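You operate a simulated robot arm through the tools that you are given. There is no shell and no other tool.

You are at the controls of a simulated robot arm. One attempt, no reset.

## Task
Flush the crusted white nozzle, then lock it back in seat 2.
Fine: free the latch, push the nozzle into the basin seat, run water till the crust is gone, shut the valve, refit, latch to HOLD.

The check looks at the end state, three seconds after you hand in, the way a careful person would. Anything else that was tipped, shoved, dropped, spilled or broken makes it a failure.

## Robot
A 7-joint arm with a two-finger parallel gripper, fixed in place. Base frame: the origin is on the floor under the middle of its stand, x ahead of it, y to its left, z up; the work surface is at about z = 0.86. Readings come in m, degrees, newtons and seconds.
With the tool pointing down near the work surface it reaches from about 0.24 to 0.68 m from the base axis. Its first joint turns from -66.0 to 66.0 degrees. Payload 2.4 kg.
The TCP is the grasp point between the finger pads, 0.03 m short of the fingertips. In the tool frame z runs along the fingers and y along their closing line. Largest opening 0.094 m; finger width 0.028, thickness 0.01; the body of the gripper, 0.05 by 0.096 m, starts 0.055 m behind the TCP.
Orientation is told as [roll, pitch, yaw] about the base's x, y, z axes, in that order, counted from this pose: with the fingers straight down and closing along the base's y, the tool's x points along the base's -x, its y along +y and its z along -z.

## Interface
- The arm moves only by the tool move_arm. Its argument "plan" is text: rows parted by semicolons, each of 7 numbers parted by spaces: the closure, from 0 (fully open) to 1 (shut), then the shift along the tool's x, y, z in mm, then the turn, a rotation vector about the tool's x, y, z in degrees. In form: fingers x y z ax ay az; .... A call has 1 to 20 rows; each row shifts and turns the commanded pose from where the row before left it, along the tool's axes as they then stand. Rows are played at 5 a second. More than 0.05 m and 8.6 degrees between two rows, or a gripper value outside its range, and nothing of the call is played. A pose out of reach is approached as far as the arm can. The call stops where the force on the tool passes 40 N (or 10 N more than at its start, if that is more) or the arm is blocked; 0.2 s more then pass. Each finger travels about 0.153 m/s and halts on what it meets, pressing with about 24 N; the grip force reading is that of the motor and also rises with nothing between the fingers. The clock runs only during rows and for 0.2 s after the last one: add rows that do not move to give the fingers time. It gives the time, the measured TCP pose, the force on the tool (base axes), the opening and the grip force at its end, in the units of the frame above (readings bear some noise), with the torque about the TCP (base axes, N m) and any sound that the robot's microphone picked up.
- Cameras (640 x 400 px; columns grow to the right, rows downward): "scene" is fixed at [0.0524, 0.4877, 1.4432]; the picture's right is [-0.60, -0.80, 0.00], its down [-0.46, 0.35, -0.82] and it looks along [0.65, -0.49, -0.57] (base axes); focal length 353 px, centre (320, 200). "wrist" rides on the gripper at [0.076, 0.014, -0.103] in the tool frame; the picture's right is [-0.18, 0.98, 0.00], its down [-0.75, -0.14, -0.64] and it looks along [-0.63, -0.12, 0.77] (tool axes); focal length 243 px, centre (320, 200). There is no depth. A picture from a camera that has moved, and an enlarged one, comes with that camera's place and axes in the base frame and with its lens.
- capture(camera): a new picture of that camera. It takes no simulated time.
- enlarge(camera, box): a new picture of the part [left, top, right, bottom] of that camera's present view, enlarged. It takes no simulated time.
- close_job(): hands the job in; it is judged then, once.

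Nothing tells you positions but the pictures and the camera data. Unless the task says otherwise, let go and move clear before handing in.

The tools are called after ">>>" as a command line: name --argument value ..., lists and objects as JSON in quotes. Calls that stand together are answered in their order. move_arm: Moves the arm, as the interface text tells. Its arguments: {"type":"object","properties":{"plan":{"type":"string"}},"required":["plan"]} The other tools are called the same way: capture (camera) takes a picture; enlarge (camera, box) takes an enlarged picture of a part of a camera's view; close_job () hands the job in.

At the start:

```text
time_s: 0.0
ee_pos: [0.4478, 0.1495, 1.1935]
tool_rot: [0.0, 0.0, 0.1]
contact_force: [0.2, -0.9, 0.6]
moment: [-0.02, -0.01, 0.03]
width: 0.0939
gripper_force: 0.1
```

scene: 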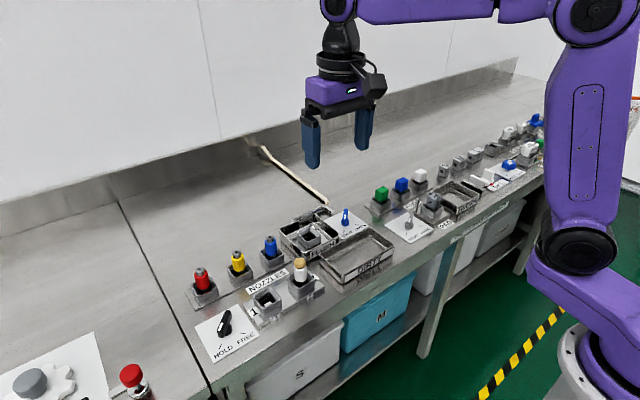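
wrist: 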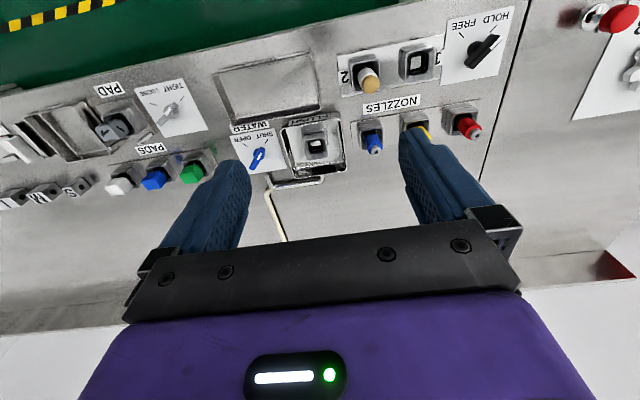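

I see the bench with nozzle seats, a HOLD/FREE latch knob, a basin with a seat, a WATER valve, and the crusted white nozzle in seat 2. I'll enlarge the pictures to place things before moving.

>>> enlarge --camera "scene" --box '[180, 220, 340, 370]'

>>> enlarge --camera "scene" --box '[240, 130, 440, 290]'

>>> enlarge --camera "wrist" --box '[220, 0, 540, 200]'

```text
2.67 times, centred on (260, 295) of scene
camera zoom: at [0.0524, 0.4877, 1.4432], right [-0.6, -0.8, 0.0], down [-0.46, 0.35, -0.82], along [0.65, -0.49, -0.57], focal length 941 px, centre (480, -53)
```

zoom: 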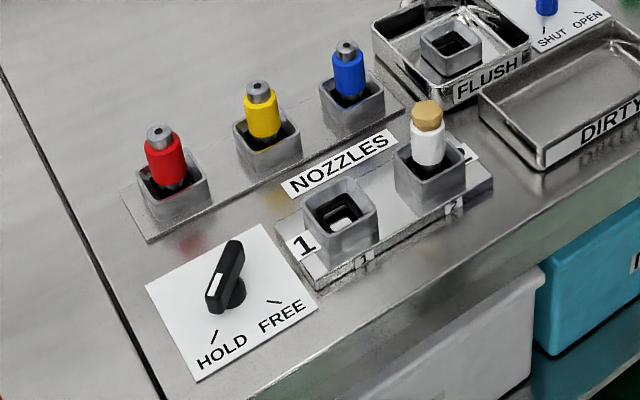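

```text
2.50 times, centred on (340, 210) of scene
camera zoom: at [0.0524, 0.4877, 1.4432], right [-0.6, -0.8, 0.0], down [-0.46, 0.35, -0.82], along [0.65, -0.49, -0.57], focal length 882 px, centre (270, 175)
```

zoom: 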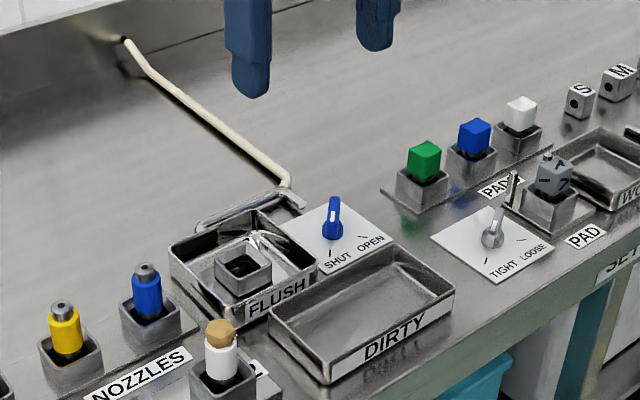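

```text
2.00 times, centred on (380, 100) of wrist
camera zoom: at [0.3704, 0.1634, 1.2969], right [0.18, 0.98, 0.0], down [0.75, -0.14, 0.64], along [0.63, -0.12, -0.77], focal length 485 px, centre (200, 400)
```

zoom: 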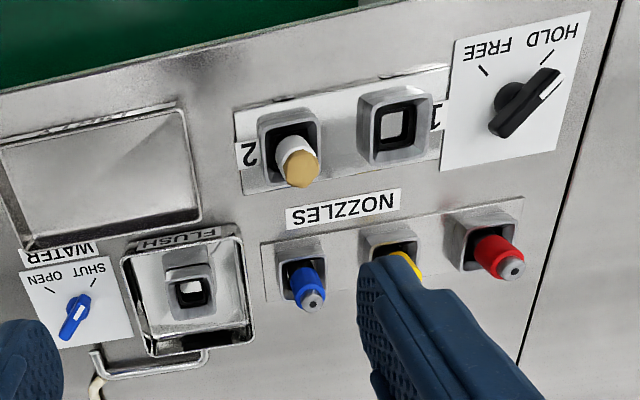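

The latch knob is on its card near (0.485, 0.386), pointing at HOLD. The white nozzle with the tan crust cap sits in seat 2 near (0.472, 0.216), with its top at about z 0.95. I'll move above the latch for a closer look before touching anything.

>>> move_arm --plan "0 0 30 10 0 0 0; 0 0 30 10 0 0 0; 0 0 30 10 0 0 0; 0 0 30 10 0 0 0; 0 0 30 10 0 0 0; 0 0 30 10 0 0 0; 0 0 20 10 0 0 0; 0 0 20 10 0 0 0; 0 0 0 10 0 0 0; 0 0 0 0 0 0 0"

>>> capture --camera "wrist"

>>> capture --camera "scene"

```text
time_s: 2.2
ee_pos: [0.4477, 0.3699, 1.1038]
tool_rot: [0.1, 0.0, -0.1]
contact_force: [-0.1, 0.1, 0.0]
moment: [0.03, -0.02, 0.01]
width: 0.0939
gripper_force: 0.0
```

```text
taken
camera wrist: at [0.371, 0.3833, 1.207], right [0.18, 0.98, 0.0], down [0.75, -0.14, 0.64], along [0.63, -0.12, -0.77], focal length 243 px, centre (320, 200)
```

wrist: 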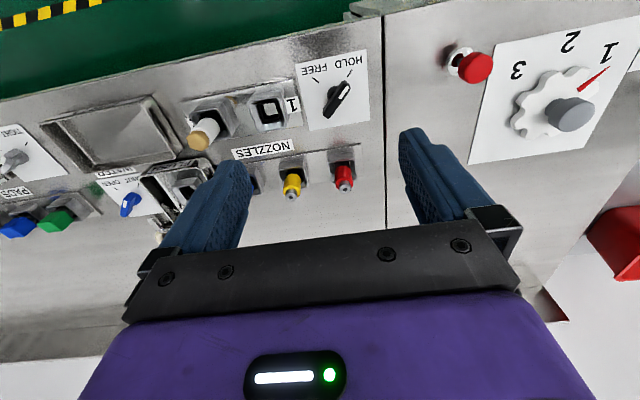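

```text
taken
```

scene: 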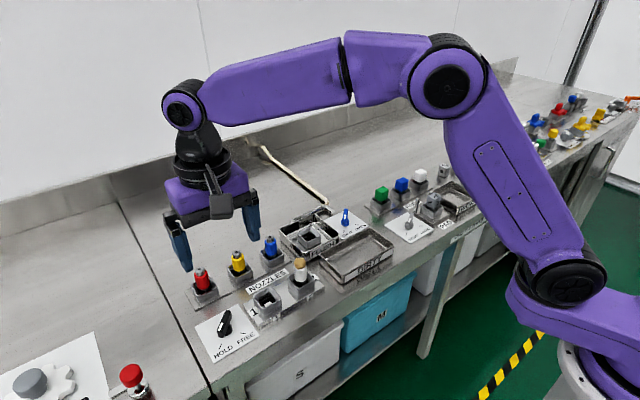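

>>> enlarge --camera "wrist" --box '[180, 40, 380, 165]'

>>> enlarge --camera "scene" --box '[190, 285, 270, 370]'

>>> enlarge --camera "wrist" --box '[290, 45, 380, 135]'

```text
3.20 times, centred on (280, 102) of wrist
camera zoom: at [0.371, 0.3833, 1.207], right [0.18, 0.98, 0.0], down [0.75, -0.14, 0.64], along [0.63, -0.12, -0.77], focal length 776 px, centre (448, 512)
```

zoom: 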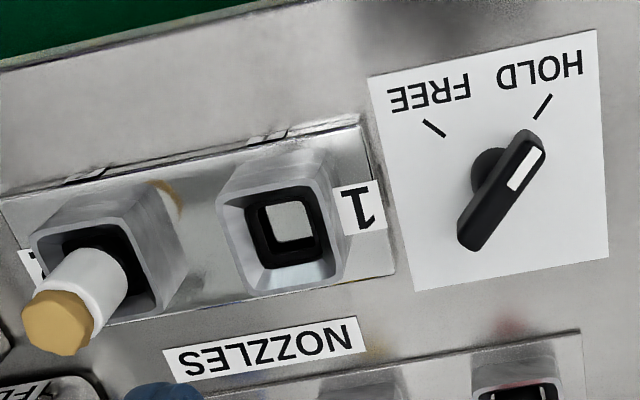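

```text
4.71 times, centred on (230, 328) of scene
camera zoom: at [0.0524, 0.4877, 1.4432], right [-0.6, -0.8, 0.0], down [-0.46, 0.35, -0.82], along [0.65, -0.49, -0.57], focal length 1661 px, centre (744, -400)
```

zoom: 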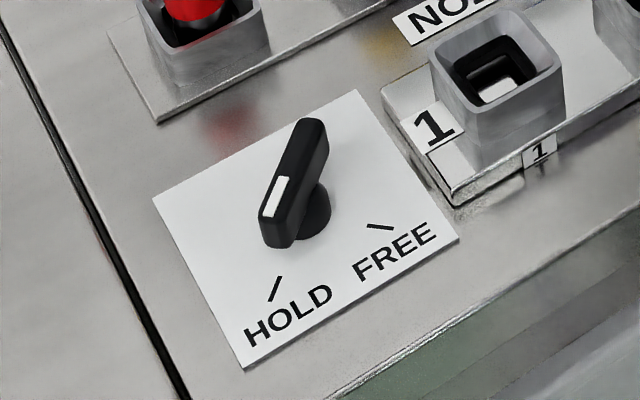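

```text
4.44 times, centred on (335, 90) of wrist
camera zoom: at [0.371, 0.3833, 1.207], right [0.18, 0.98, 0.0], down [0.75, -0.14, 0.64], along [0.63, -0.12, -0.77], focal length 1078 px, centre (253, 689)
```

zoom: 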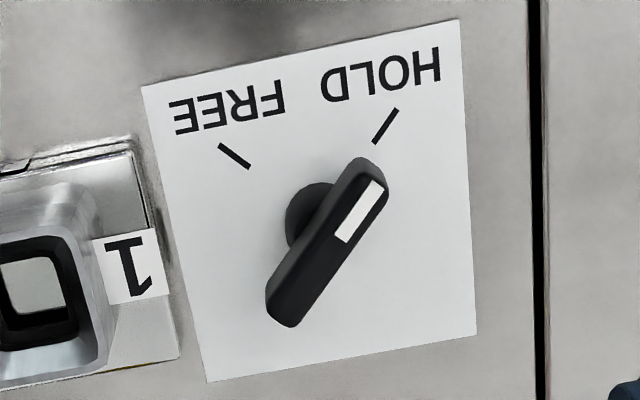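

The latch bar's top is centred near (0.468, 0.387, 0.91) and its pointer is at about 135-140°, towards HOLD. FREE lies about 90-100° round, counterclockwise from above. I'll go above it with the fingers turned to straddle the bar.

>>> move_arm --plan "0 -10 9 20 0 0 0; 0 -10 8 20 0 0 0; 0 0 0 20 0 0 7.5; 0 0 0 15 0 0 7.5; 0 0 0 10 0 0 7.5; 0 0 0 5 0 0 7.5; 0.3 0 0 0 0 0 7.5; 0.3 0 0 0 0 0 7.5; 0.3 0 0 0 0 0 0; 0.3 0 0 0 0 0 0"

>>> capture --camera "wrist"

>>> enlarge --camera "scene" --box '[150, 220, 310, 370]'

```text
time_s: 4.4
ee_pos: [0.4673, 0.3865, 1.0131]
tool_rot: [0.0, -0.1, -45.0]
contact_force: [0.5, 0.5, 0.3]
moment: [-0.01, 0.0, 0.0]
width: 0.0658
gripper_force: 0.2
```

```text
taken
camera wrist: at [0.4228, 0.4503, 1.1168], right [0.83, 0.56, 0.0], down [0.43, -0.63, 0.64], along [0.36, -0.53, -0.77], focal length 243 px, centre (320, 200)
```

wrist: 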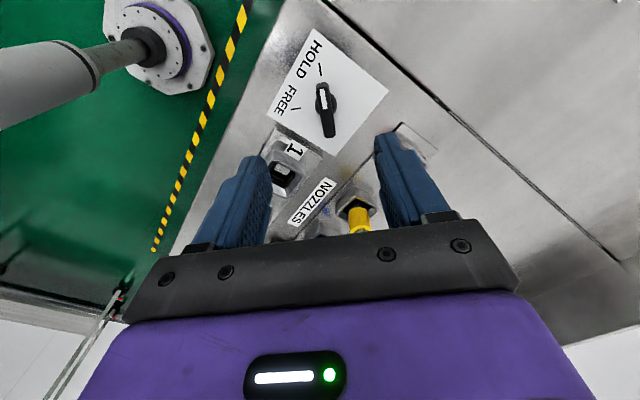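

```text
2.67 times, centred on (230, 295) of scene
camera zoom: at [0.0524, 0.4877, 1.4432], right [-0.6, -0.8, 0.0], down [-0.46, 0.35, -0.82], along [0.65, -0.49, -0.57], focal length 941 px, centre (560, -53)
```

zoom: 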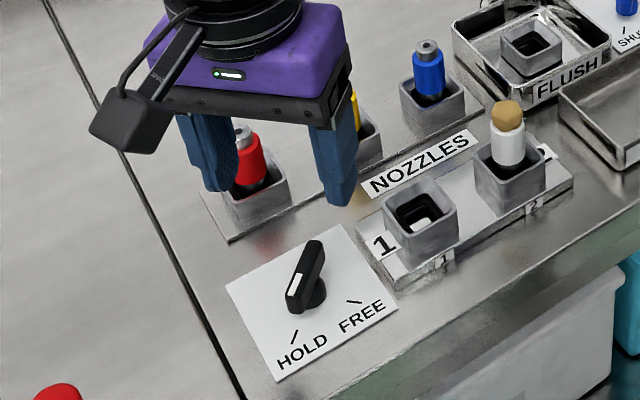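

The tool is at yaw -45° above the knob. I'll enlarge the wrist view to check that the bar is centred and aligned between the fingers.

>>> enlarge --camera "wrist" --box '[260, 30, 390, 150]'

```text
3.33 times, centred on (325, 90) of wrist
camera zoom: at [0.4228, 0.4503, 1.1168], right [0.83, 0.56, 0.0], down [0.43, -0.63, 0.64], along [0.36, -0.53, -0.77], focal length 809 px, centre (303, 567)
```

zoom: 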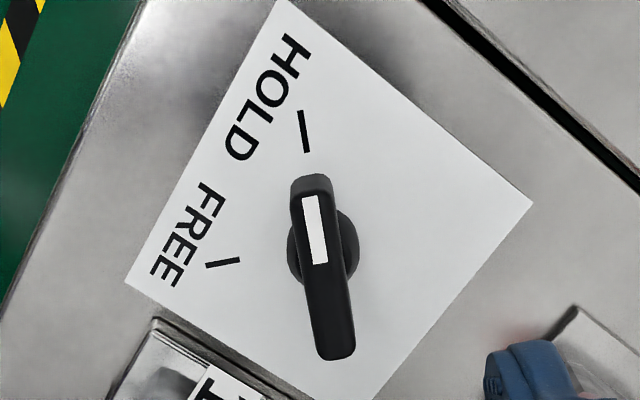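

The bar is parallel to the fingers within about 2°, but it looks a few mm off along the closing direction. I'll come down part way, with the fingertips still above the bar, and measure again.

>>> move_arm --plan "0.3 1 2 15 0 0 0; 0.3 1 2 15 0 0 0; 0.3 0 0 15 0 0 0; 0.3 0 0 0 0 0 0"

>>> capture --camera "wrist"

>>> enlarge --camera "scene" --box '[160, 240, 290, 370]'

```text
time_s: 5.4
ee_pos: [0.4685, 0.3904, 0.9683]
tool_rot: [0.0, 0.0, -44.9]
contact_force: [0.2, 0.0, 0.3]
moment: [-0.02, 0.0, 0.0]
width: 0.0655
gripper_force: 0.0
```

```text
taken
camera wrist: at [0.4239, 0.454, 1.0721], right [0.83, 0.56, 0.0], down [0.43, -0.63, 0.64], along [0.36, -0.53, -0.77], focal length 243 px, centre (320, 200)
```

wrist: 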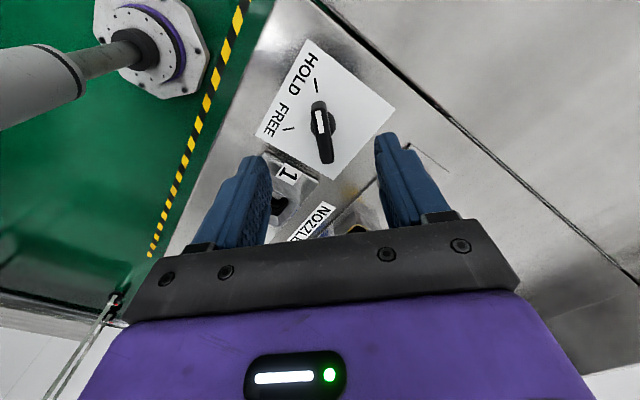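

```text
3.08 times, centred on (225, 305) of scene
camera zoom: at [0.0524, 0.4877, 1.4432], right [-0.6, -0.8, 0.0], down [-0.46, 0.35, -0.82], along [0.65, -0.49, -0.57], focal length 1086 px, centre (612, -123)
```

zoom: 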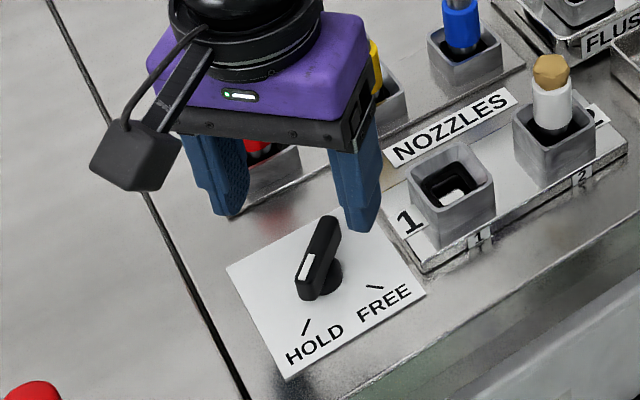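

>>> enlarge --camera "wrist" --box '[255, 60, 395, 190]'

```text
3.08 times, centred on (325, 125) of wrist
camera zoom: at [0.4239, 0.454, 1.0721], right [0.83, 0.56, 0.0], down [0.43, -0.63, 0.64], along [0.36, -0.53, -0.77], focal length 746 px, centre (305, 431)
```

zoom: 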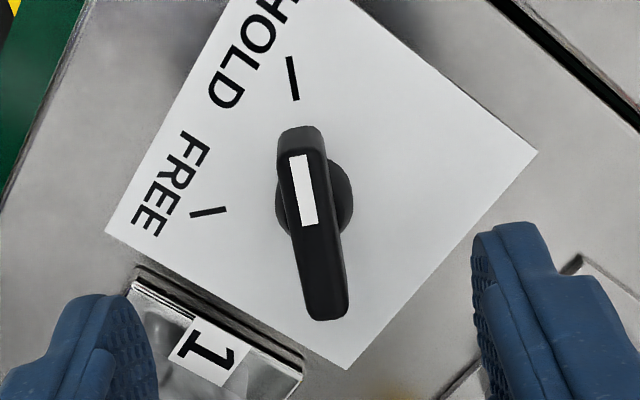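

The wrist and scene views disagree by a few mm on the knob's offset, so I'll zoom the scene view tightly on the fingertips and bar.

>>> enlarge --camera "scene" --box '[175, 270, 255, 350]'

>>> enlarge --camera "wrist" --box '[240, 120, 400, 220]'

```text
5.00 times, centred on (215, 310) of scene
camera zoom: at [0.0524, 0.4877, 1.4432], right [-0.6, -0.8, 0.0], down [-0.46, 0.35, -0.82], along [0.65, -0.49, -0.57], focal length 1765 px, centre (845, -350)
```

zoom: 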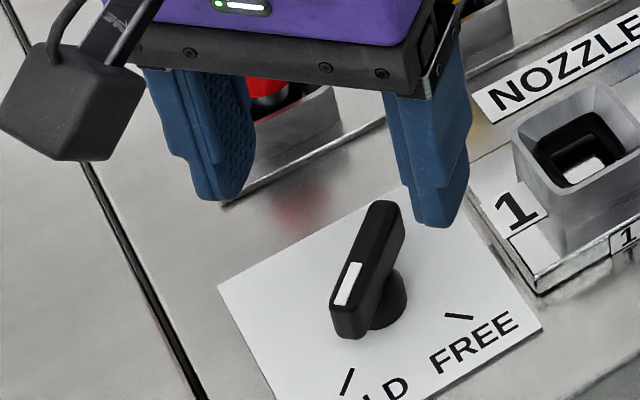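

```text
4.00 times, centred on (320, 170) of wrist
camera zoom: at [0.4239, 0.454, 1.0721], right [0.83, 0.56, 0.0], down [0.43, -0.63, 0.64], along [0.36, -0.53, -0.77], focal length 970 px, centre (320, 320)
```

zoom: 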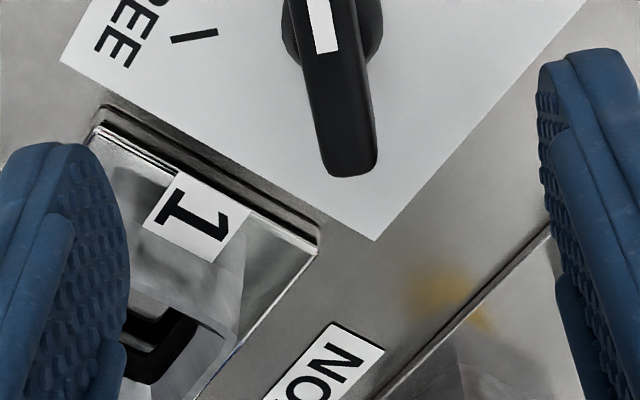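

Reconciling the views, the bar top is lower than I first thought (z ≈ 0.892), with the axis near (0.4725, 0.388). I'll correct by (-4.5, +1.5) mm in the tool frame, come lower and look again.

>>> move_arm --plan "0.4 -4.5 1.5 5 0 0 0; 0.4 0 0 10 0 0 0; 0.4 0 0 10 0 0 0; 0.4 0 0 10 0 0 0; 0.4 0 0 0 0 0 0"

>>> enlarge --camera "wrist" --box '[240, 60, 400, 190]'

>>> enlarge --camera "scene" --box '[175, 270, 255, 350]'

```text
time_s: 6.6
ee_pos: [0.473, 0.3881, 0.9332]
tool_rot: [0.0, 0.0, -44.9]
contact_force: [0.1, -0.7, 0.7]
moment: [0.01, 0.0, -0.05]
width: 0.0564
gripper_force: 0.1
```

```text
3.08 times, centred on (320, 125) of wrist
camera zoom: at [0.4284, 0.4521, 1.0362], right [0.83, 0.56, 0.0], down [0.43, -0.63, 0.64], along [0.36, -0.53, -0.77], focal length 746 px, centre (320, 431)
```

zoom: 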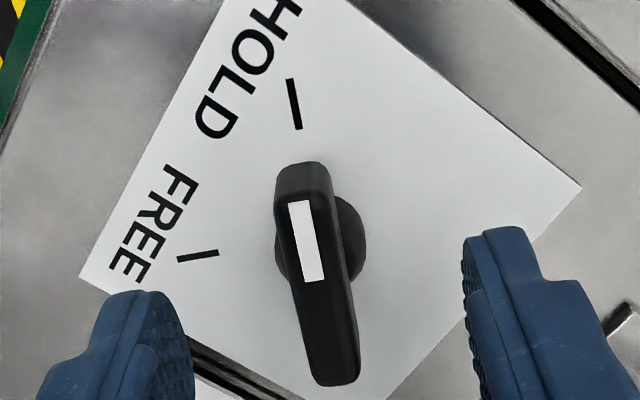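

```text
5.00 times, centred on (215, 310) of scene
camera zoom: at [0.0524, 0.4877, 1.4432], right [-0.6, -0.8, 0.0], down [-0.46, 0.35, -0.82], along [0.65, -0.49, -0.57], focal length 1765 px, centre (845, -350)
```

zoom: 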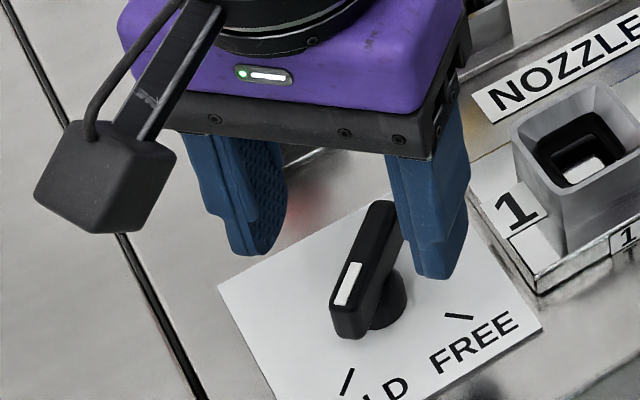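

The bar is now centred between the fingers to within about 1 mm. I'll descend so the tips straddle it, keeping them just above the card.

>>> move_arm --plan "0.4 0 -0.5 9 0 0 0; 0.4 0 0 9 0 0 0; 0.4 0 0 8 0 0 0; 0.4 0 0 6 0 0 0; 0.4 0 0 0 0 0 0"

>>> enlarge --camera "wrist" --box '[240, 80, 400, 210]'

>>> enlarge --camera "scene" --box '[175, 270, 255, 350]'

```text
time_s: 7.8
ee_pos: [0.4729, 0.3875, 0.9018]
tool_rot: [0.0, 0.0, -45.0]
contact_force: [0.0, -0.1, -0.1]
moment: [0.01, -0.01, -0.01]
width: 0.0564
gripper_force: 0.0
```

```text
3.08 times, centred on (320, 145) of wrist
camera zoom: at [0.4286, 0.4517, 1.0047], right [0.83, 0.56, 0.0], down [0.43, -0.63, 0.64], along [0.36, -0.53, -0.77], focal length 746 px, centre (320, 369)
```

zoom: 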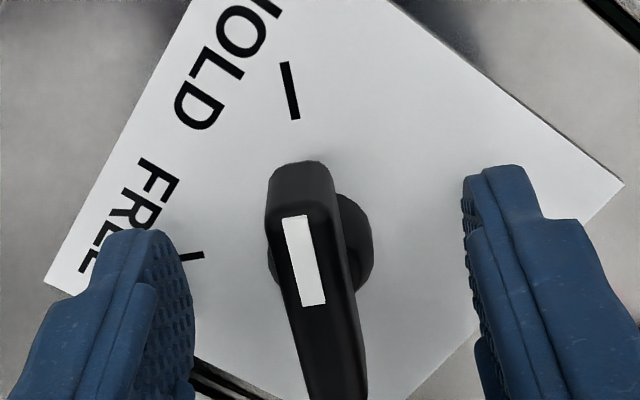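

```text
5.00 times, centred on (215, 310) of scene
camera zoom: at [0.0524, 0.4877, 1.4432], right [-0.6, -0.8, 0.0], down [-0.46, 0.35, -0.82], along [0.65, -0.49, -0.57], focal length 1765 px, centre (845, -350)
```

zoom: 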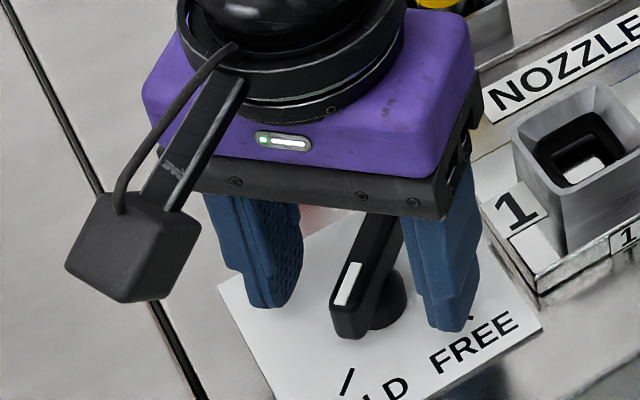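

Fingers straddle the bar with clearance to the card. I'll lower 3 mm more and close on the bar.

>>> move_arm --plan "0.5 0 0 3 0 0 0; 0.6 0 0 0 0 0 0; 0.7 0 0 0 0 0 0; 0.8 0 0 0 0 0 0; 0.9 0 0 0 0 0 0; 1 0 0 0 0 0 0; 1 0 0 0 0 0 0"

>>> enlarge --camera "wrist" --box '[240, 80, 400, 210]'

```text
time_s: 9.4
ee_pos: [0.4729, 0.3882, 0.8994]
tool_rot: [0.0, 0.0, -45.1]
contact_force: [-3.4, -3.4, 1.0]
moment: [-0.07, 0.07, -0.01]
width: 0.0192
gripper_force: 44.7
```

```text
3.08 times, centred on (320, 145) of wrist
camera zoom: at [0.4283, 0.4515, 1.0018], right [0.83, 0.56, 0.0], down [0.43, -0.63, 0.64], along [0.36, -0.53, -0.77], focal length 746 px, centre (320, 369)
```

zoom: 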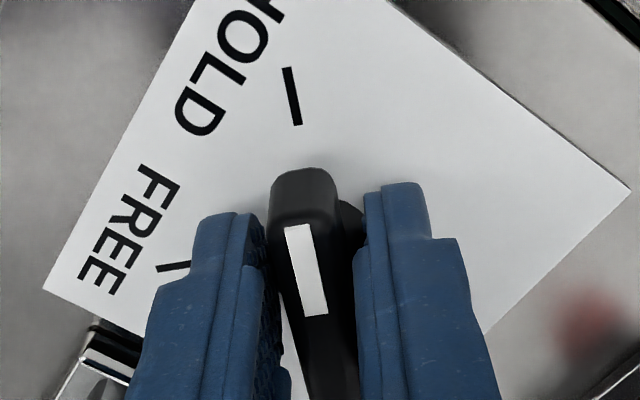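

The width of 19 mm suggests I'm holding the round shaft below the bar rather than the bar itself. I'll open slightly, rise about 9 mm and close again on the bar alone.

>>> move_arm --plan "0.7 0 0 0 0 0 0; 0.65 0 0 0 0 0 0; 0.65 0 0 -5 0 0 0; 0.65 0 0 -4 0 0 0; 0.8 0 0 0 0 0 0; 0.9 0 0 0 0 0 0; 1 0 0 0 0 0 0; 1 0 0 0 0 0 0"

>>> enlarge --camera "wrist" --box '[240, 80, 400, 210]'

>>> enlarge --camera "scene" --box '[175, 270, 255, 350]'

```text
time_s: 11.2
ee_pos: [0.4722, 0.3866, 0.9076]
tool_rot: [0.0, 0.1, -44.9]
contact_force: [-2.5, -2.4, 3.2]
moment: [-0.03, -0.04, 0.0]
width: 0.0117
gripper_force: 45.2
```

```text
3.08 times, centred on (320, 145) of wrist
camera zoom: at [0.4281, 0.4516, 1.0112], right [0.83, 0.56, 0.0], down [0.43, -0.63, 0.64], along [0.36, -0.53, -0.77], focal length 746 px, centre (320, 369)
```

zoom: 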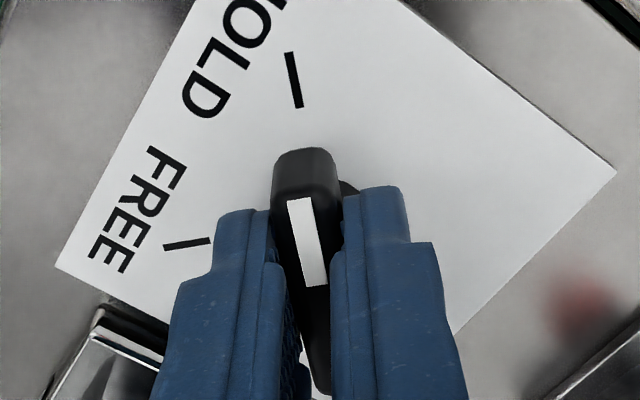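

```text
5.00 times, centred on (215, 310) of scene
camera zoom: at [0.0523, 0.4876, 1.4433], right [-0.6, -0.8, 0.0], down [-0.46, 0.35, -0.82], along [0.65, -0.49, -0.57], focal length 1765 px, centre (845, -350)
```

zoom: 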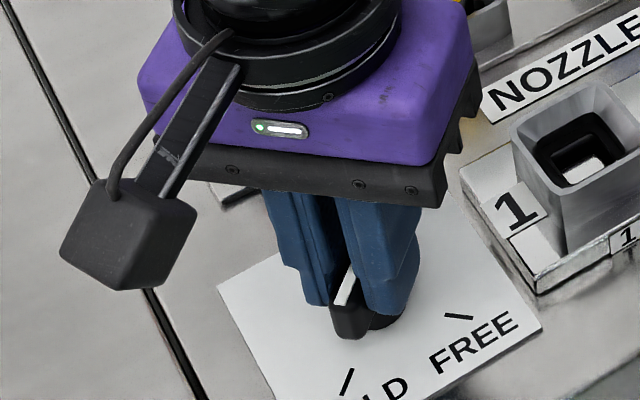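

I now hold the bar itself (11.7 mm). The tick lines show HOLD along the bar and FREE exactly 90° away, so I'll turn the bar counterclockwise from above, beginning with 45°.

>>> move_arm --plan "1 0 -0.8 0 0 0 0; 1 0 0 0 0 0 -5; 1 0 0 0 0 0 -5; 1 0 0 0 0 0 -7; 1 0 0 0 0 0 -7; 1 0 0 0 0 0 -7; 1 0 0 0 0 0 -7; 1 0 0 0 0 0 -7; 1 0 0 0 0 0 0"

>>> enlarge --camera "wrist" --box '[220, 60, 420, 210]'

>>> enlarge --camera "scene" --box '[175, 270, 255, 350]'

```text
time_s: 13.2
ee_pos: [0.4717, 0.3842, 0.9082]
tool_rot: [-0.3, 0.2, 0.0]
contact_force: [-12.9, -25.6, 13.9]
moment: [-0.13, -0.88, -0.11]
width: 0.012
gripper_force: 44.5
```

```text
2.67 times, centred on (320, 135) of wrist
camera zoom: at [0.395, 0.3997, 1.0113], right [0.18, 0.98, -0.01], down [0.76, -0.14, 0.64], along [0.63, -0.12, -0.77], focal length 647 px, centre (320, 373)
```

zoom: 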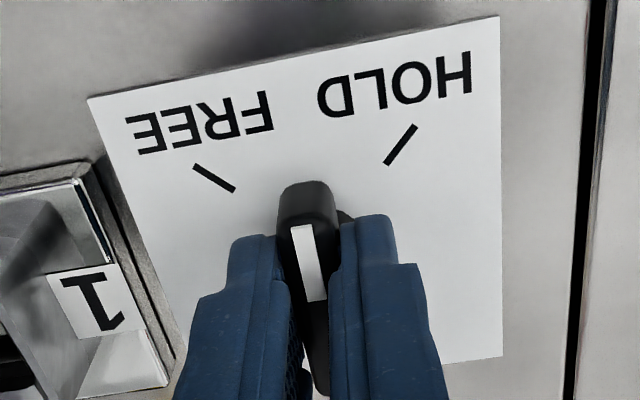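

```text
5.00 times, centred on (215, 310) of scene
camera zoom: at [0.0518, 0.4868, 1.4436], right [-0.6, -0.8, 0.0], down [-0.46, 0.35, -0.82], along [0.65, -0.49, -0.57], focal length 1765 px, centre (845, -350)
```

zoom: 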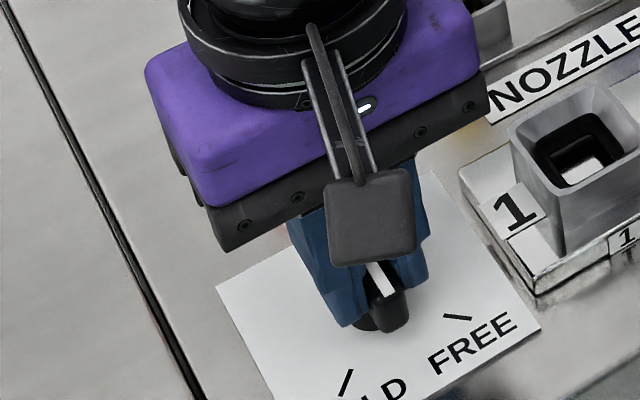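

The knob is turning and now points halfway. The side load shows the true axis is nearer (0.4745, 0.384), so I'll relieve the load, re-centre with a brief regrip, and continue.

>>> move_arm --plan "1 0 -1.5 0 0 0 0; 1 0 -1.5 0 0 0 0; 0.85 0 0 0 0 0 0; 0.75 0 0 0 0 0 0; 0.75 -2.5 0 0 0 0 0; 0.85 0 0 0 0 0 0; 0.95 0 0 0 0 0 0; 1 0 0 0 0 0 0; 1 0 0 0 0 0 0"

>>> enlarge --camera "wrist" --box '[220, 60, 420, 210]'

```text
time_s: 15.2
ee_pos: [0.4746, 0.3852, 0.9079]
tool_rot: [0.0, 0.0, 0.0]
contact_force: [0.0, 3.6, 0.9]
moment: [0.0, -0.05, 0.01]
width: 0.0117
gripper_force: 45.2
```

```text
2.67 times, centred on (320, 135) of wrist
camera zoom: at [0.3974, 0.3989, 1.011], right [0.18, 0.98, 0.0], down [0.75, -0.14, 0.64], along [0.63, -0.12, -0.77], focal length 647 px, centre (320, 373)
```

zoom: 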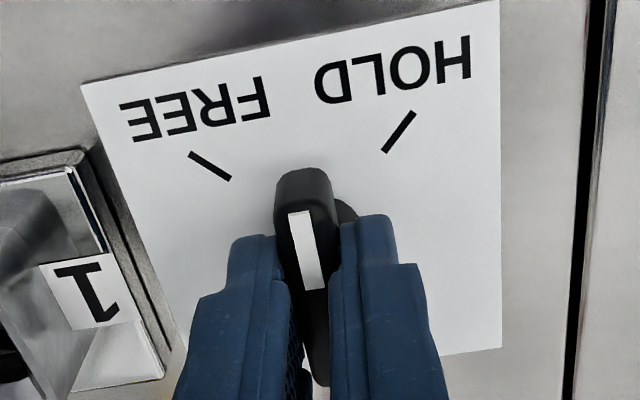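

The load is nearly gone and I still hold the bar. I'll turn the remaining 45° to FREE.

>>> move_arm --plan "1 0.5 1 0 0 0 0; 1 0 0 0 0 0 -6; 1 0 0 0 0 0 -6; 1 0 0 0 0 0 -6; 1 0 0 0 0 0 -6; 1 0 0 0 0 0 -6; 1 0 0 0 0 0 -6; 1 0 0 0 0 0 -6; 1 0 0 0 0 0 -3; 1 0 0 0 0 0 0"

>>> enlarge --camera "wrist" --box '[220, 60, 420, 210]'

>>> enlarge --camera "scene" --box '[175, 260, 275, 350]'

```text
time_s: 17.4
ee_pos: [0.4747, 0.3844, 0.9077]
tool_rot: [0.0, 0.0, 45.0]
contact_force: [4.3, -8.4, 5.8]
moment: [0.0, -0.17, -0.02]
width: 0.0119
gripper_force: 45.0
```

```text
2.67 times, centred on (320, 135) of wrist
camera zoom: at [0.41, 0.3405, 1.011], right [-0.57, 0.82, 0.0], down [0.63, 0.43, 0.64], along [0.53, 0.36, -0.77], focal length 647 px, centre (320, 373)
```

zoom: 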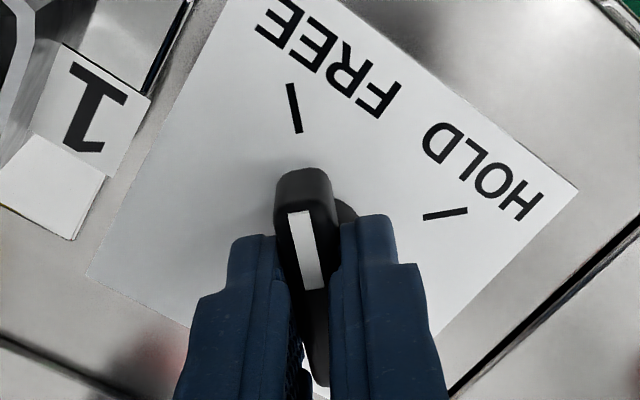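

```text
4.44 times, centred on (225, 305) of scene
camera zoom: at [0.0524, 0.4874, 1.4433], right [-0.6, -0.8, 0.0], down [-0.46, 0.35, -0.82], along [0.65, -0.49, -0.57], focal length 1569 px, centre (742, -267)
```

zoom: 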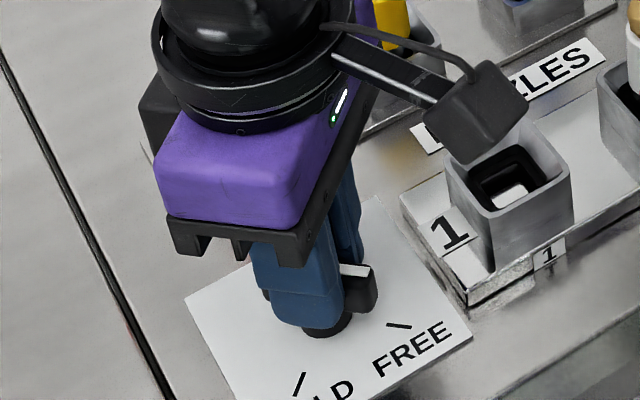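

The pointer lines up with the FREE tick. I'll relieve the small side load, let go and rise straight up.

>>> move_arm --plan "1 0 -1 0 0 0 0; 0.85 0 0 0 0 0 0; 0.7 0 0 0 0 0 0; 0.6 0 0 0 0 0 0; 0.6 0 0 -10 0 0 0; 0.6 0 0 -20 0 0 0; 0.6 0 0 -25 0 0 0; 0.6 0 0 -30 0 0 0; 0.6 0 0 -30 0 0 0; 0.6 0 0 -30 0 0 0; 0.6 0 0 0 0 0 0"

>>> enlarge --camera "scene" --box '[175, 240, 335, 350]'

>>> capture --camera "wrist"

```text
time_s: 19.8
ee_pos: [0.4735, 0.3842, 1.0527]
tool_rot: [0.0, 0.0, 45.0]
contact_force: [1.0, 0.4, 0.7]
moment: [-0.01, 0.01, 0.01]
width: 0.0378
gripper_force: 0.0
```

```text
3.64 times, centred on (255, 295) of scene
camera zoom: at [0.0524, 0.4877, 1.4432], right [-0.6, -0.8, 0.0], down [-0.46, 0.35, -0.82], along [0.65, -0.49, -0.57], focal length 1284 px, centre (556, -146)
```

zoom: 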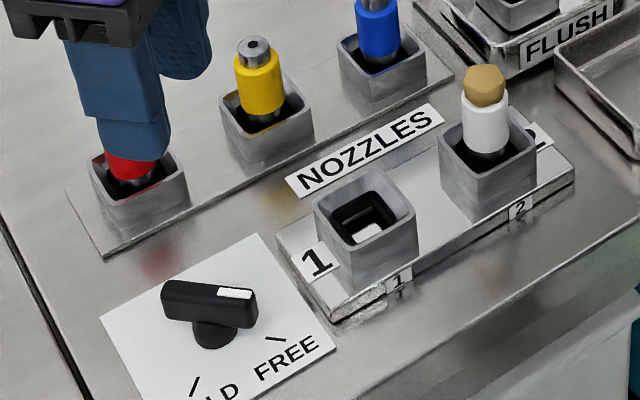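

```text
taken
camera wrist: at [0.4103, 0.3404, 1.1567], right [-0.56, 0.83, 0.0], down [0.63, 0.43, 0.64], along [0.53, 0.36, -0.77], focal length 243 px, centre (320, 200)
```

wrist: 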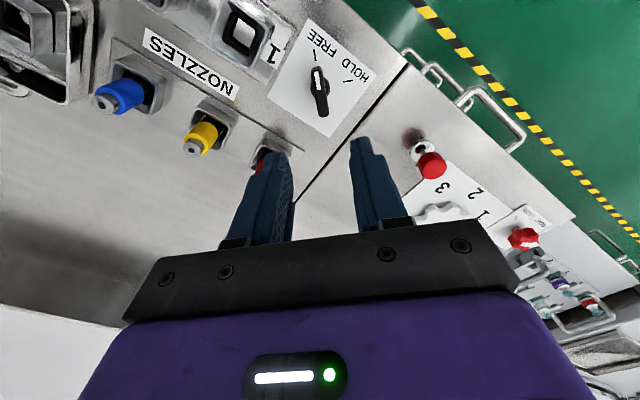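

The latch now reads FREE and nothing else moved. I'll turn back to yaw 0 and travel at safe height to above the white nozzle for a closer look.

>>> move_arm --plan "0.6 0 0 0 0 0 7.5; 0.4 0 0 0 0 0 7.5; 0.2 0 0 0 0 0 7.5; 0.2 0 0 0 0 0 7.5; 0.2 0 0 0 0 0 7.5; 0.2 0 0 0 0 0 7.5; 0.2 0 -24 0 0 0 0; 0.2 0 -24 0 0 0 0; 0.2 0 -24 0 0 0 0; 0.2 0 -24 0 0 0 0; 0.2 0 -24 0 0 0 0; 0.2 0 -24 0 0 0 0; 0.2 0 -24 0 0 0 0; 0.2 0 0 0 0 0 0; 0.2 0 0 0 0 0 0"

>>> capture --camera "wrist"

>>> enlarge --camera "scene" --box '[220, 200, 380, 310]'

```text
time_s: 23.0
ee_pos: [0.474, 0.217, 1.053]
tool_rot: [0.0, 0.0, 0.0]
contact_force: [0.1, -0.3, 0.7]
moment: [0.0, 0.02, 0.0]
width: 0.0748
gripper_force: 0.0
```

```text
taken
camera wrist: at [0.3976, 0.23, 1.1564], right [0.18, 0.98, 0.0], down [0.75, -0.14, 0.64], along [0.63, -0.12, -0.77], focal length 243 px, centre (320, 200)
```

wrist: 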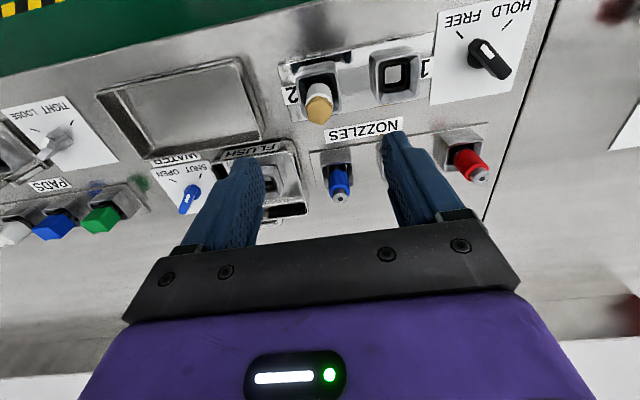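

```text
3.64 times, centred on (300, 255) of scene
camera zoom: at [0.0524, 0.4877, 1.4432], right [-0.6, -0.8, 0.0], down [-0.46, 0.35, -0.82], along [0.65, -0.49, -0.57], focal length 1284 px, centre (393, 0)
```

zoom: 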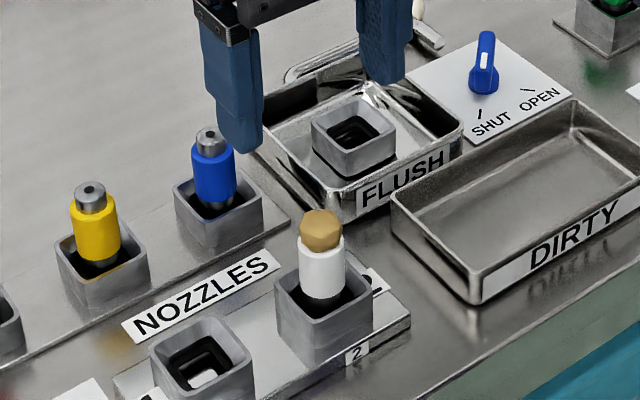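

>>> enlarge --camera "wrist" --box '[260, 30, 440, 150]'

>>> enlarge --camera "scene" --box '[270, 245, 340, 310]'

>>> enlarge --camera "wrist" --box '[140, 120, 320, 240]'

```text
3.33 times, centred on (350, 90) of wrist
camera zoom: at [0.3976, 0.23, 1.1564], right [0.18, 0.98, 0.0], down [0.75, -0.14, 0.64], along [0.63, -0.12, -0.77], focal length 809 px, centre (220, 567)
```

zoom: 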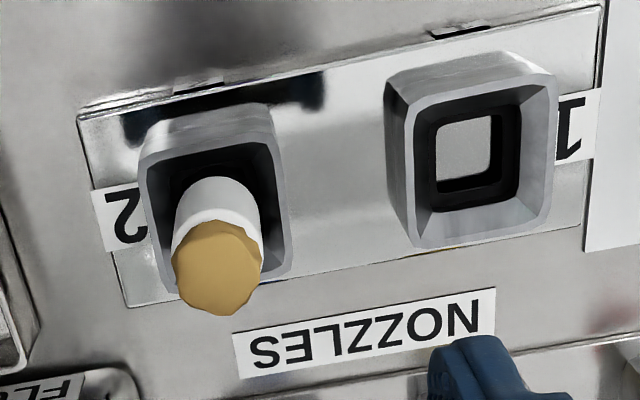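

```text
6.15 times, centred on (305, 278) of scene
camera zoom: at [0.0524, 0.4877, 1.4432], right [-0.6, -0.8, 0.0], down [-0.46, 0.35, -0.82], along [0.65, -0.49, -0.57], focal length 2172 px, centre (412, -277)
```

zoom: 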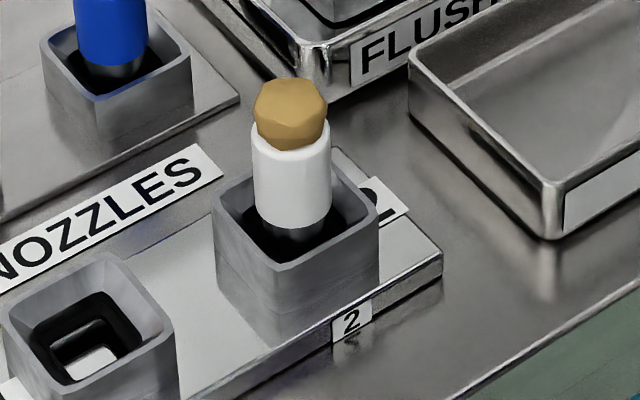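

```text
3.33 times, centred on (230, 180) of wrist
camera zoom: at [0.3976, 0.23, 1.1564], right [0.18, 0.98, 0.0], down [0.75, -0.14, 0.64], along [0.63, -0.12, -0.77], focal length 809 px, centre (620, 267)
```

zoom: 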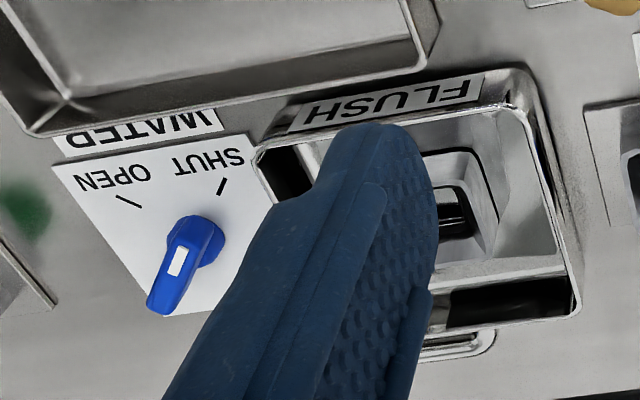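

Combining both cameras, the nozzle axis is near (0.464, 0.2175). Its white body runs from z ≈ 0.908 to 0.938, with the crust above and the seat rim at about 0.888. I'll shift onto the axis and come lower to check.

>>> move_arm --plan "0.2 4.5 0 10 0 0 0; 0.2 4.5 0 15 0 0 0; 0.2 0 0 15 0 0 0; 0.2 0 0 15 0 0 0; 0.2 0 0 10 0 0 0; 0.2 0 0 0 0 0 0"

>>> enlarge --camera "wrist" --box '[220, 60, 420, 210]'

>>> enlarge --camera "scene" --box '[260, 225, 350, 310]'

```text
time_s: 24.4
ee_pos: [0.4666, 0.2161, 0.9878]
tool_rot: [0.0, 0.0, 0.1]
contact_force: [-0.8, -0.7, 0.9]
moment: [0.0, 0.01, 0.0]
width: 0.075
gripper_force: 0.1
```

```text
2.67 times, centred on (320, 135) of wrist
camera zoom: at [0.3889, 0.231, 1.0907], right [0.18, 0.98, 0.0], down [0.75, -0.14, 0.64], along [0.63, -0.12, -0.77], focal length 647 px, centre (320, 373)
```

zoom: 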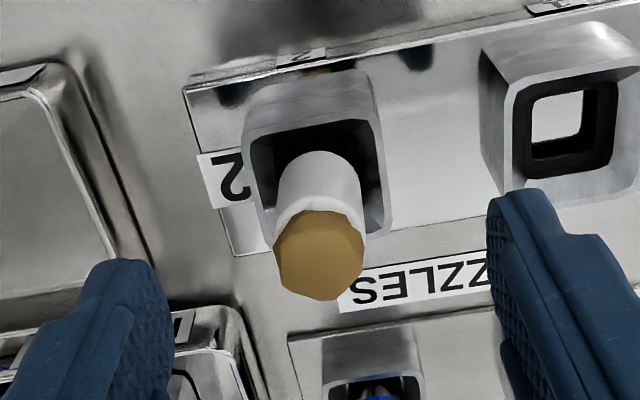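

```text
4.71 times, centred on (305, 268) of scene
camera zoom: at [0.0524, 0.4877, 1.4432], right [-0.6, -0.8, 0.0], down [-0.46, 0.35, -0.82], along [0.65, -0.49, -0.57], focal length 1661 px, centre (391, -118)
```

zoom: 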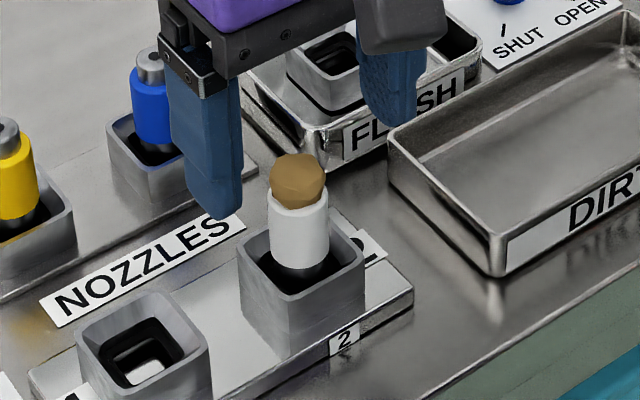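

The nozzle is centred between the fingers within about 2 mm. I'll descend to grip height on the white body, with the fingertips just above the seat rim.

>>> move_arm --plan "0.3 -1 0 15 0 0 0; 0.3 0 0 15 0 0 0; 0.35 0 0 12 0 0 0; 0.35 0 0 10 0 0 0; 0.35 0 0 6 0 0 0; 0.35 0 0 0 0 0 0"

>>> enlarge --camera "wrist" --box '[220, 80, 420, 230]'

>>> enlarge --camera "scene" --box '[260, 225, 350, 310]'

```text
time_s: 25.8
ee_pos: [0.4654, 0.2169, 0.9298]
tool_rot: [0.0, 0.0, 0.0]
contact_force: [-0.7, -0.2, 0.7]
moment: [0.02, 0.0, 0.01]
width: 0.0612
gripper_force: 0.0
```

```text
2.67 times, centred on (320, 155) of wrist
camera zoom: at [0.3894, 0.2307, 1.0327], right [0.18, 0.98, 0.0], down [0.75, -0.14, 0.64], along [0.63, -0.12, -0.77], focal length 647 px, centre (320, 320)
```

zoom: 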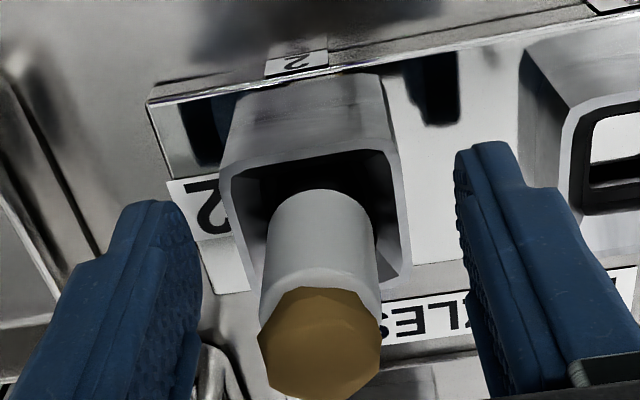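

```text
4.71 times, centred on (305, 268) of scene
camera zoom: at [0.0524, 0.4877, 1.4432], right [-0.6, -0.8, 0.0], down [-0.46, 0.35, -0.82], along [0.65, -0.49, -0.57], focal length 1661 px, centre (391, -118)
```

zoom: 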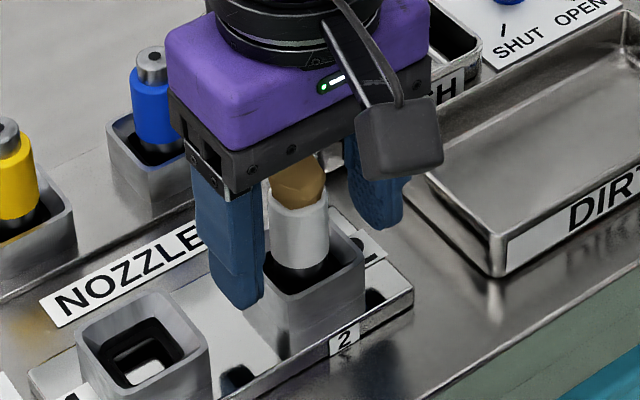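

The seat rim looks closer to z 0.902, so my fingertips (0.900) are a bit low to close safely. I'll raise 10 mm so the tips clear the rim, then close on the white body.

>>> move_arm --plan "0.35 0 0 -5 0 0 0; 0.35 0 0 -5 0 0 0; 0.45 0 0 0 0 0 0; 0.55 0 0 0 0 0 0; 0.6 0 0 0 0 0 0; 0.65 0 0 0 0 0 0; 0.7 0 0 0 0 0 0; 0.75 0 0 0 0 0 0; 0.75 0 0 0 0 0 0"

>>> enlarge --camera "wrist" --box '[220, 80, 420, 230]'

>>> enlarge --camera "scene" --box '[260, 225, 350, 310]'

```text
time_s: 27.8
ee_pos: [0.4656, 0.2161, 0.9397]
tool_rot: [0.0, 0.1, 0.0]
contact_force: [0.5, -6.6, 0.1]
moment: [-0.19, 0.04, -0.02]
width: 0.0268
gripper_force: 2.5
```

```text
2.67 times, centred on (320, 155) of wrist
camera zoom: at [0.3897, 0.23, 1.0428], right [0.18, 0.98, 0.0], down [0.75, -0.14, 0.64], along [0.63, -0.12, -0.77], focal length 647 px, centre (320, 320)
```

zoom: 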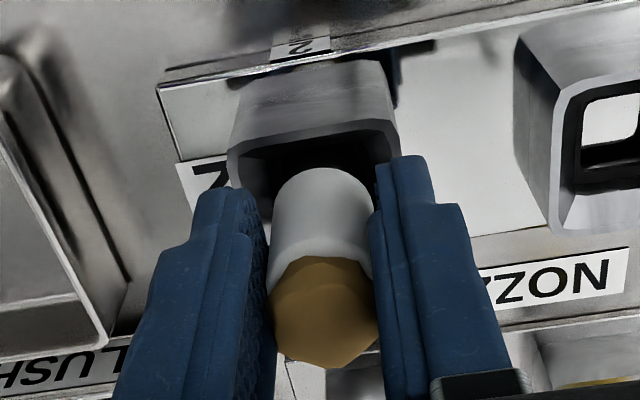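

```text
4.71 times, centred on (305, 268) of scene
camera zoom: at [0.0524, 0.4875, 1.4433], right [-0.6, -0.8, 0.0], down [-0.46, 0.35, -0.82], along [0.65, -0.49, -0.57], focal length 1661 px, centre (391, -118)
```

zoom: 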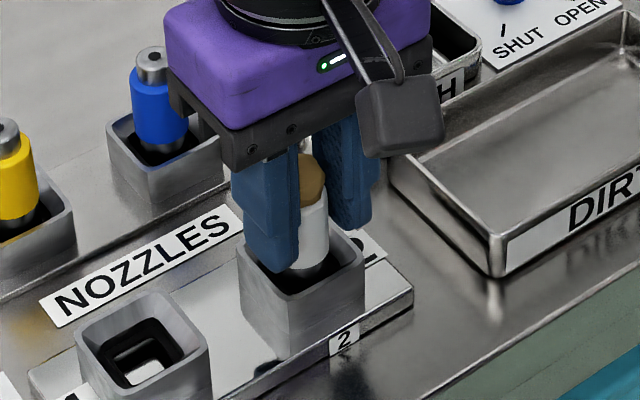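

Contact is made, with the nozzle about 1 mm off to -y. I'll shift the tool to match and then close firmly.

>>> move_arm --plan "0.75 0 -0.8 0 0 0 0; 0.8 0 -0.4 0 0 0 0; 0.9 0 0 0 0 0 0; 1 0 0 0 0 0 0; 1 0 0 0 0 0 0; 1 0 0 0 0 0 0"

>>> enlarge --camera "wrist" --box '[220, 80, 420, 230]'

```text
time_s: 29.2
ee_pos: [0.4664, 0.2157, 0.9401]
tool_rot: [0.0, 0.0, -0.1]
contact_force: [0.5, 0.0, 0.3]
moment: [0.02, 0.0, 0.0]
width: 0.0246
gripper_force: 23.8
```

```text
2.67 times, centred on (320, 155) of wrist
camera zoom: at [0.3895, 0.2298, 1.0433], right [0.18, 0.98, 0.0], down [0.75, -0.14, 0.64], along [0.63, -0.12, -0.77], focal length 647 px, centre (320, 320)
```

zoom: 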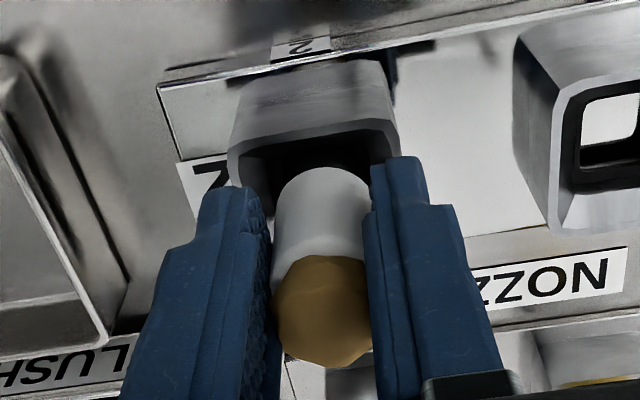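

The nozzle is held with zero side load at TCP (0.4664, 0.2157, 0.940), which I'll use as the reference for refitting. Now I'll draw it straight up.

>>> move_arm --plan "1 0 0 -2 0 0 0; 1 0 0 -3 0 0 0; 1 0 0 -5 0 0 0; 1 0 0 -8 0 0 0; 1 0 0 -12 0 0 0; 1 0 0 -15 0 0 0; 1 0 0 -15 0 0 0; 1 0 0 0 0 0 0"

>>> enlarge --camera "scene" --box '[240, 190, 360, 310]'

>>> capture --camera "wrist"

```text
time_s: 31.0
ee_pos: [0.4662, 0.2157, 0.9988]
tool_rot: [0.0, 0.0, 0.0]
contact_force: [-0.8, 0.0, -0.9]
moment: [-0.03, 0.01, 0.02]
width: 0.0246
gripper_force: 23.7
```

```text
3.33 times, centred on (300, 250) of scene
camera zoom: at [0.0524, 0.4877, 1.4432], right [-0.6, -0.8, 0.0], down [-0.46, 0.35, -0.82], along [0.65, -0.49, -0.57], focal length 1177 px, centre (387, 33)
```

zoom: 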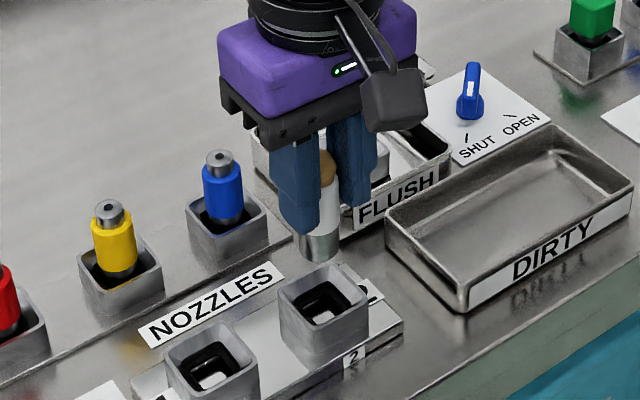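

```text
taken
camera wrist: at [0.39, 0.2298, 1.1032], right [0.18, 0.98, 0.0], down [0.75, -0.14, 0.64], along [0.63, -0.12, -0.77], focal length 243 px, centre (320, 200)
```

wrist: 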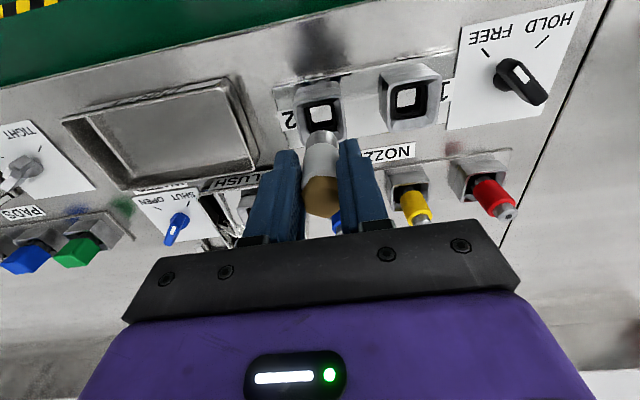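

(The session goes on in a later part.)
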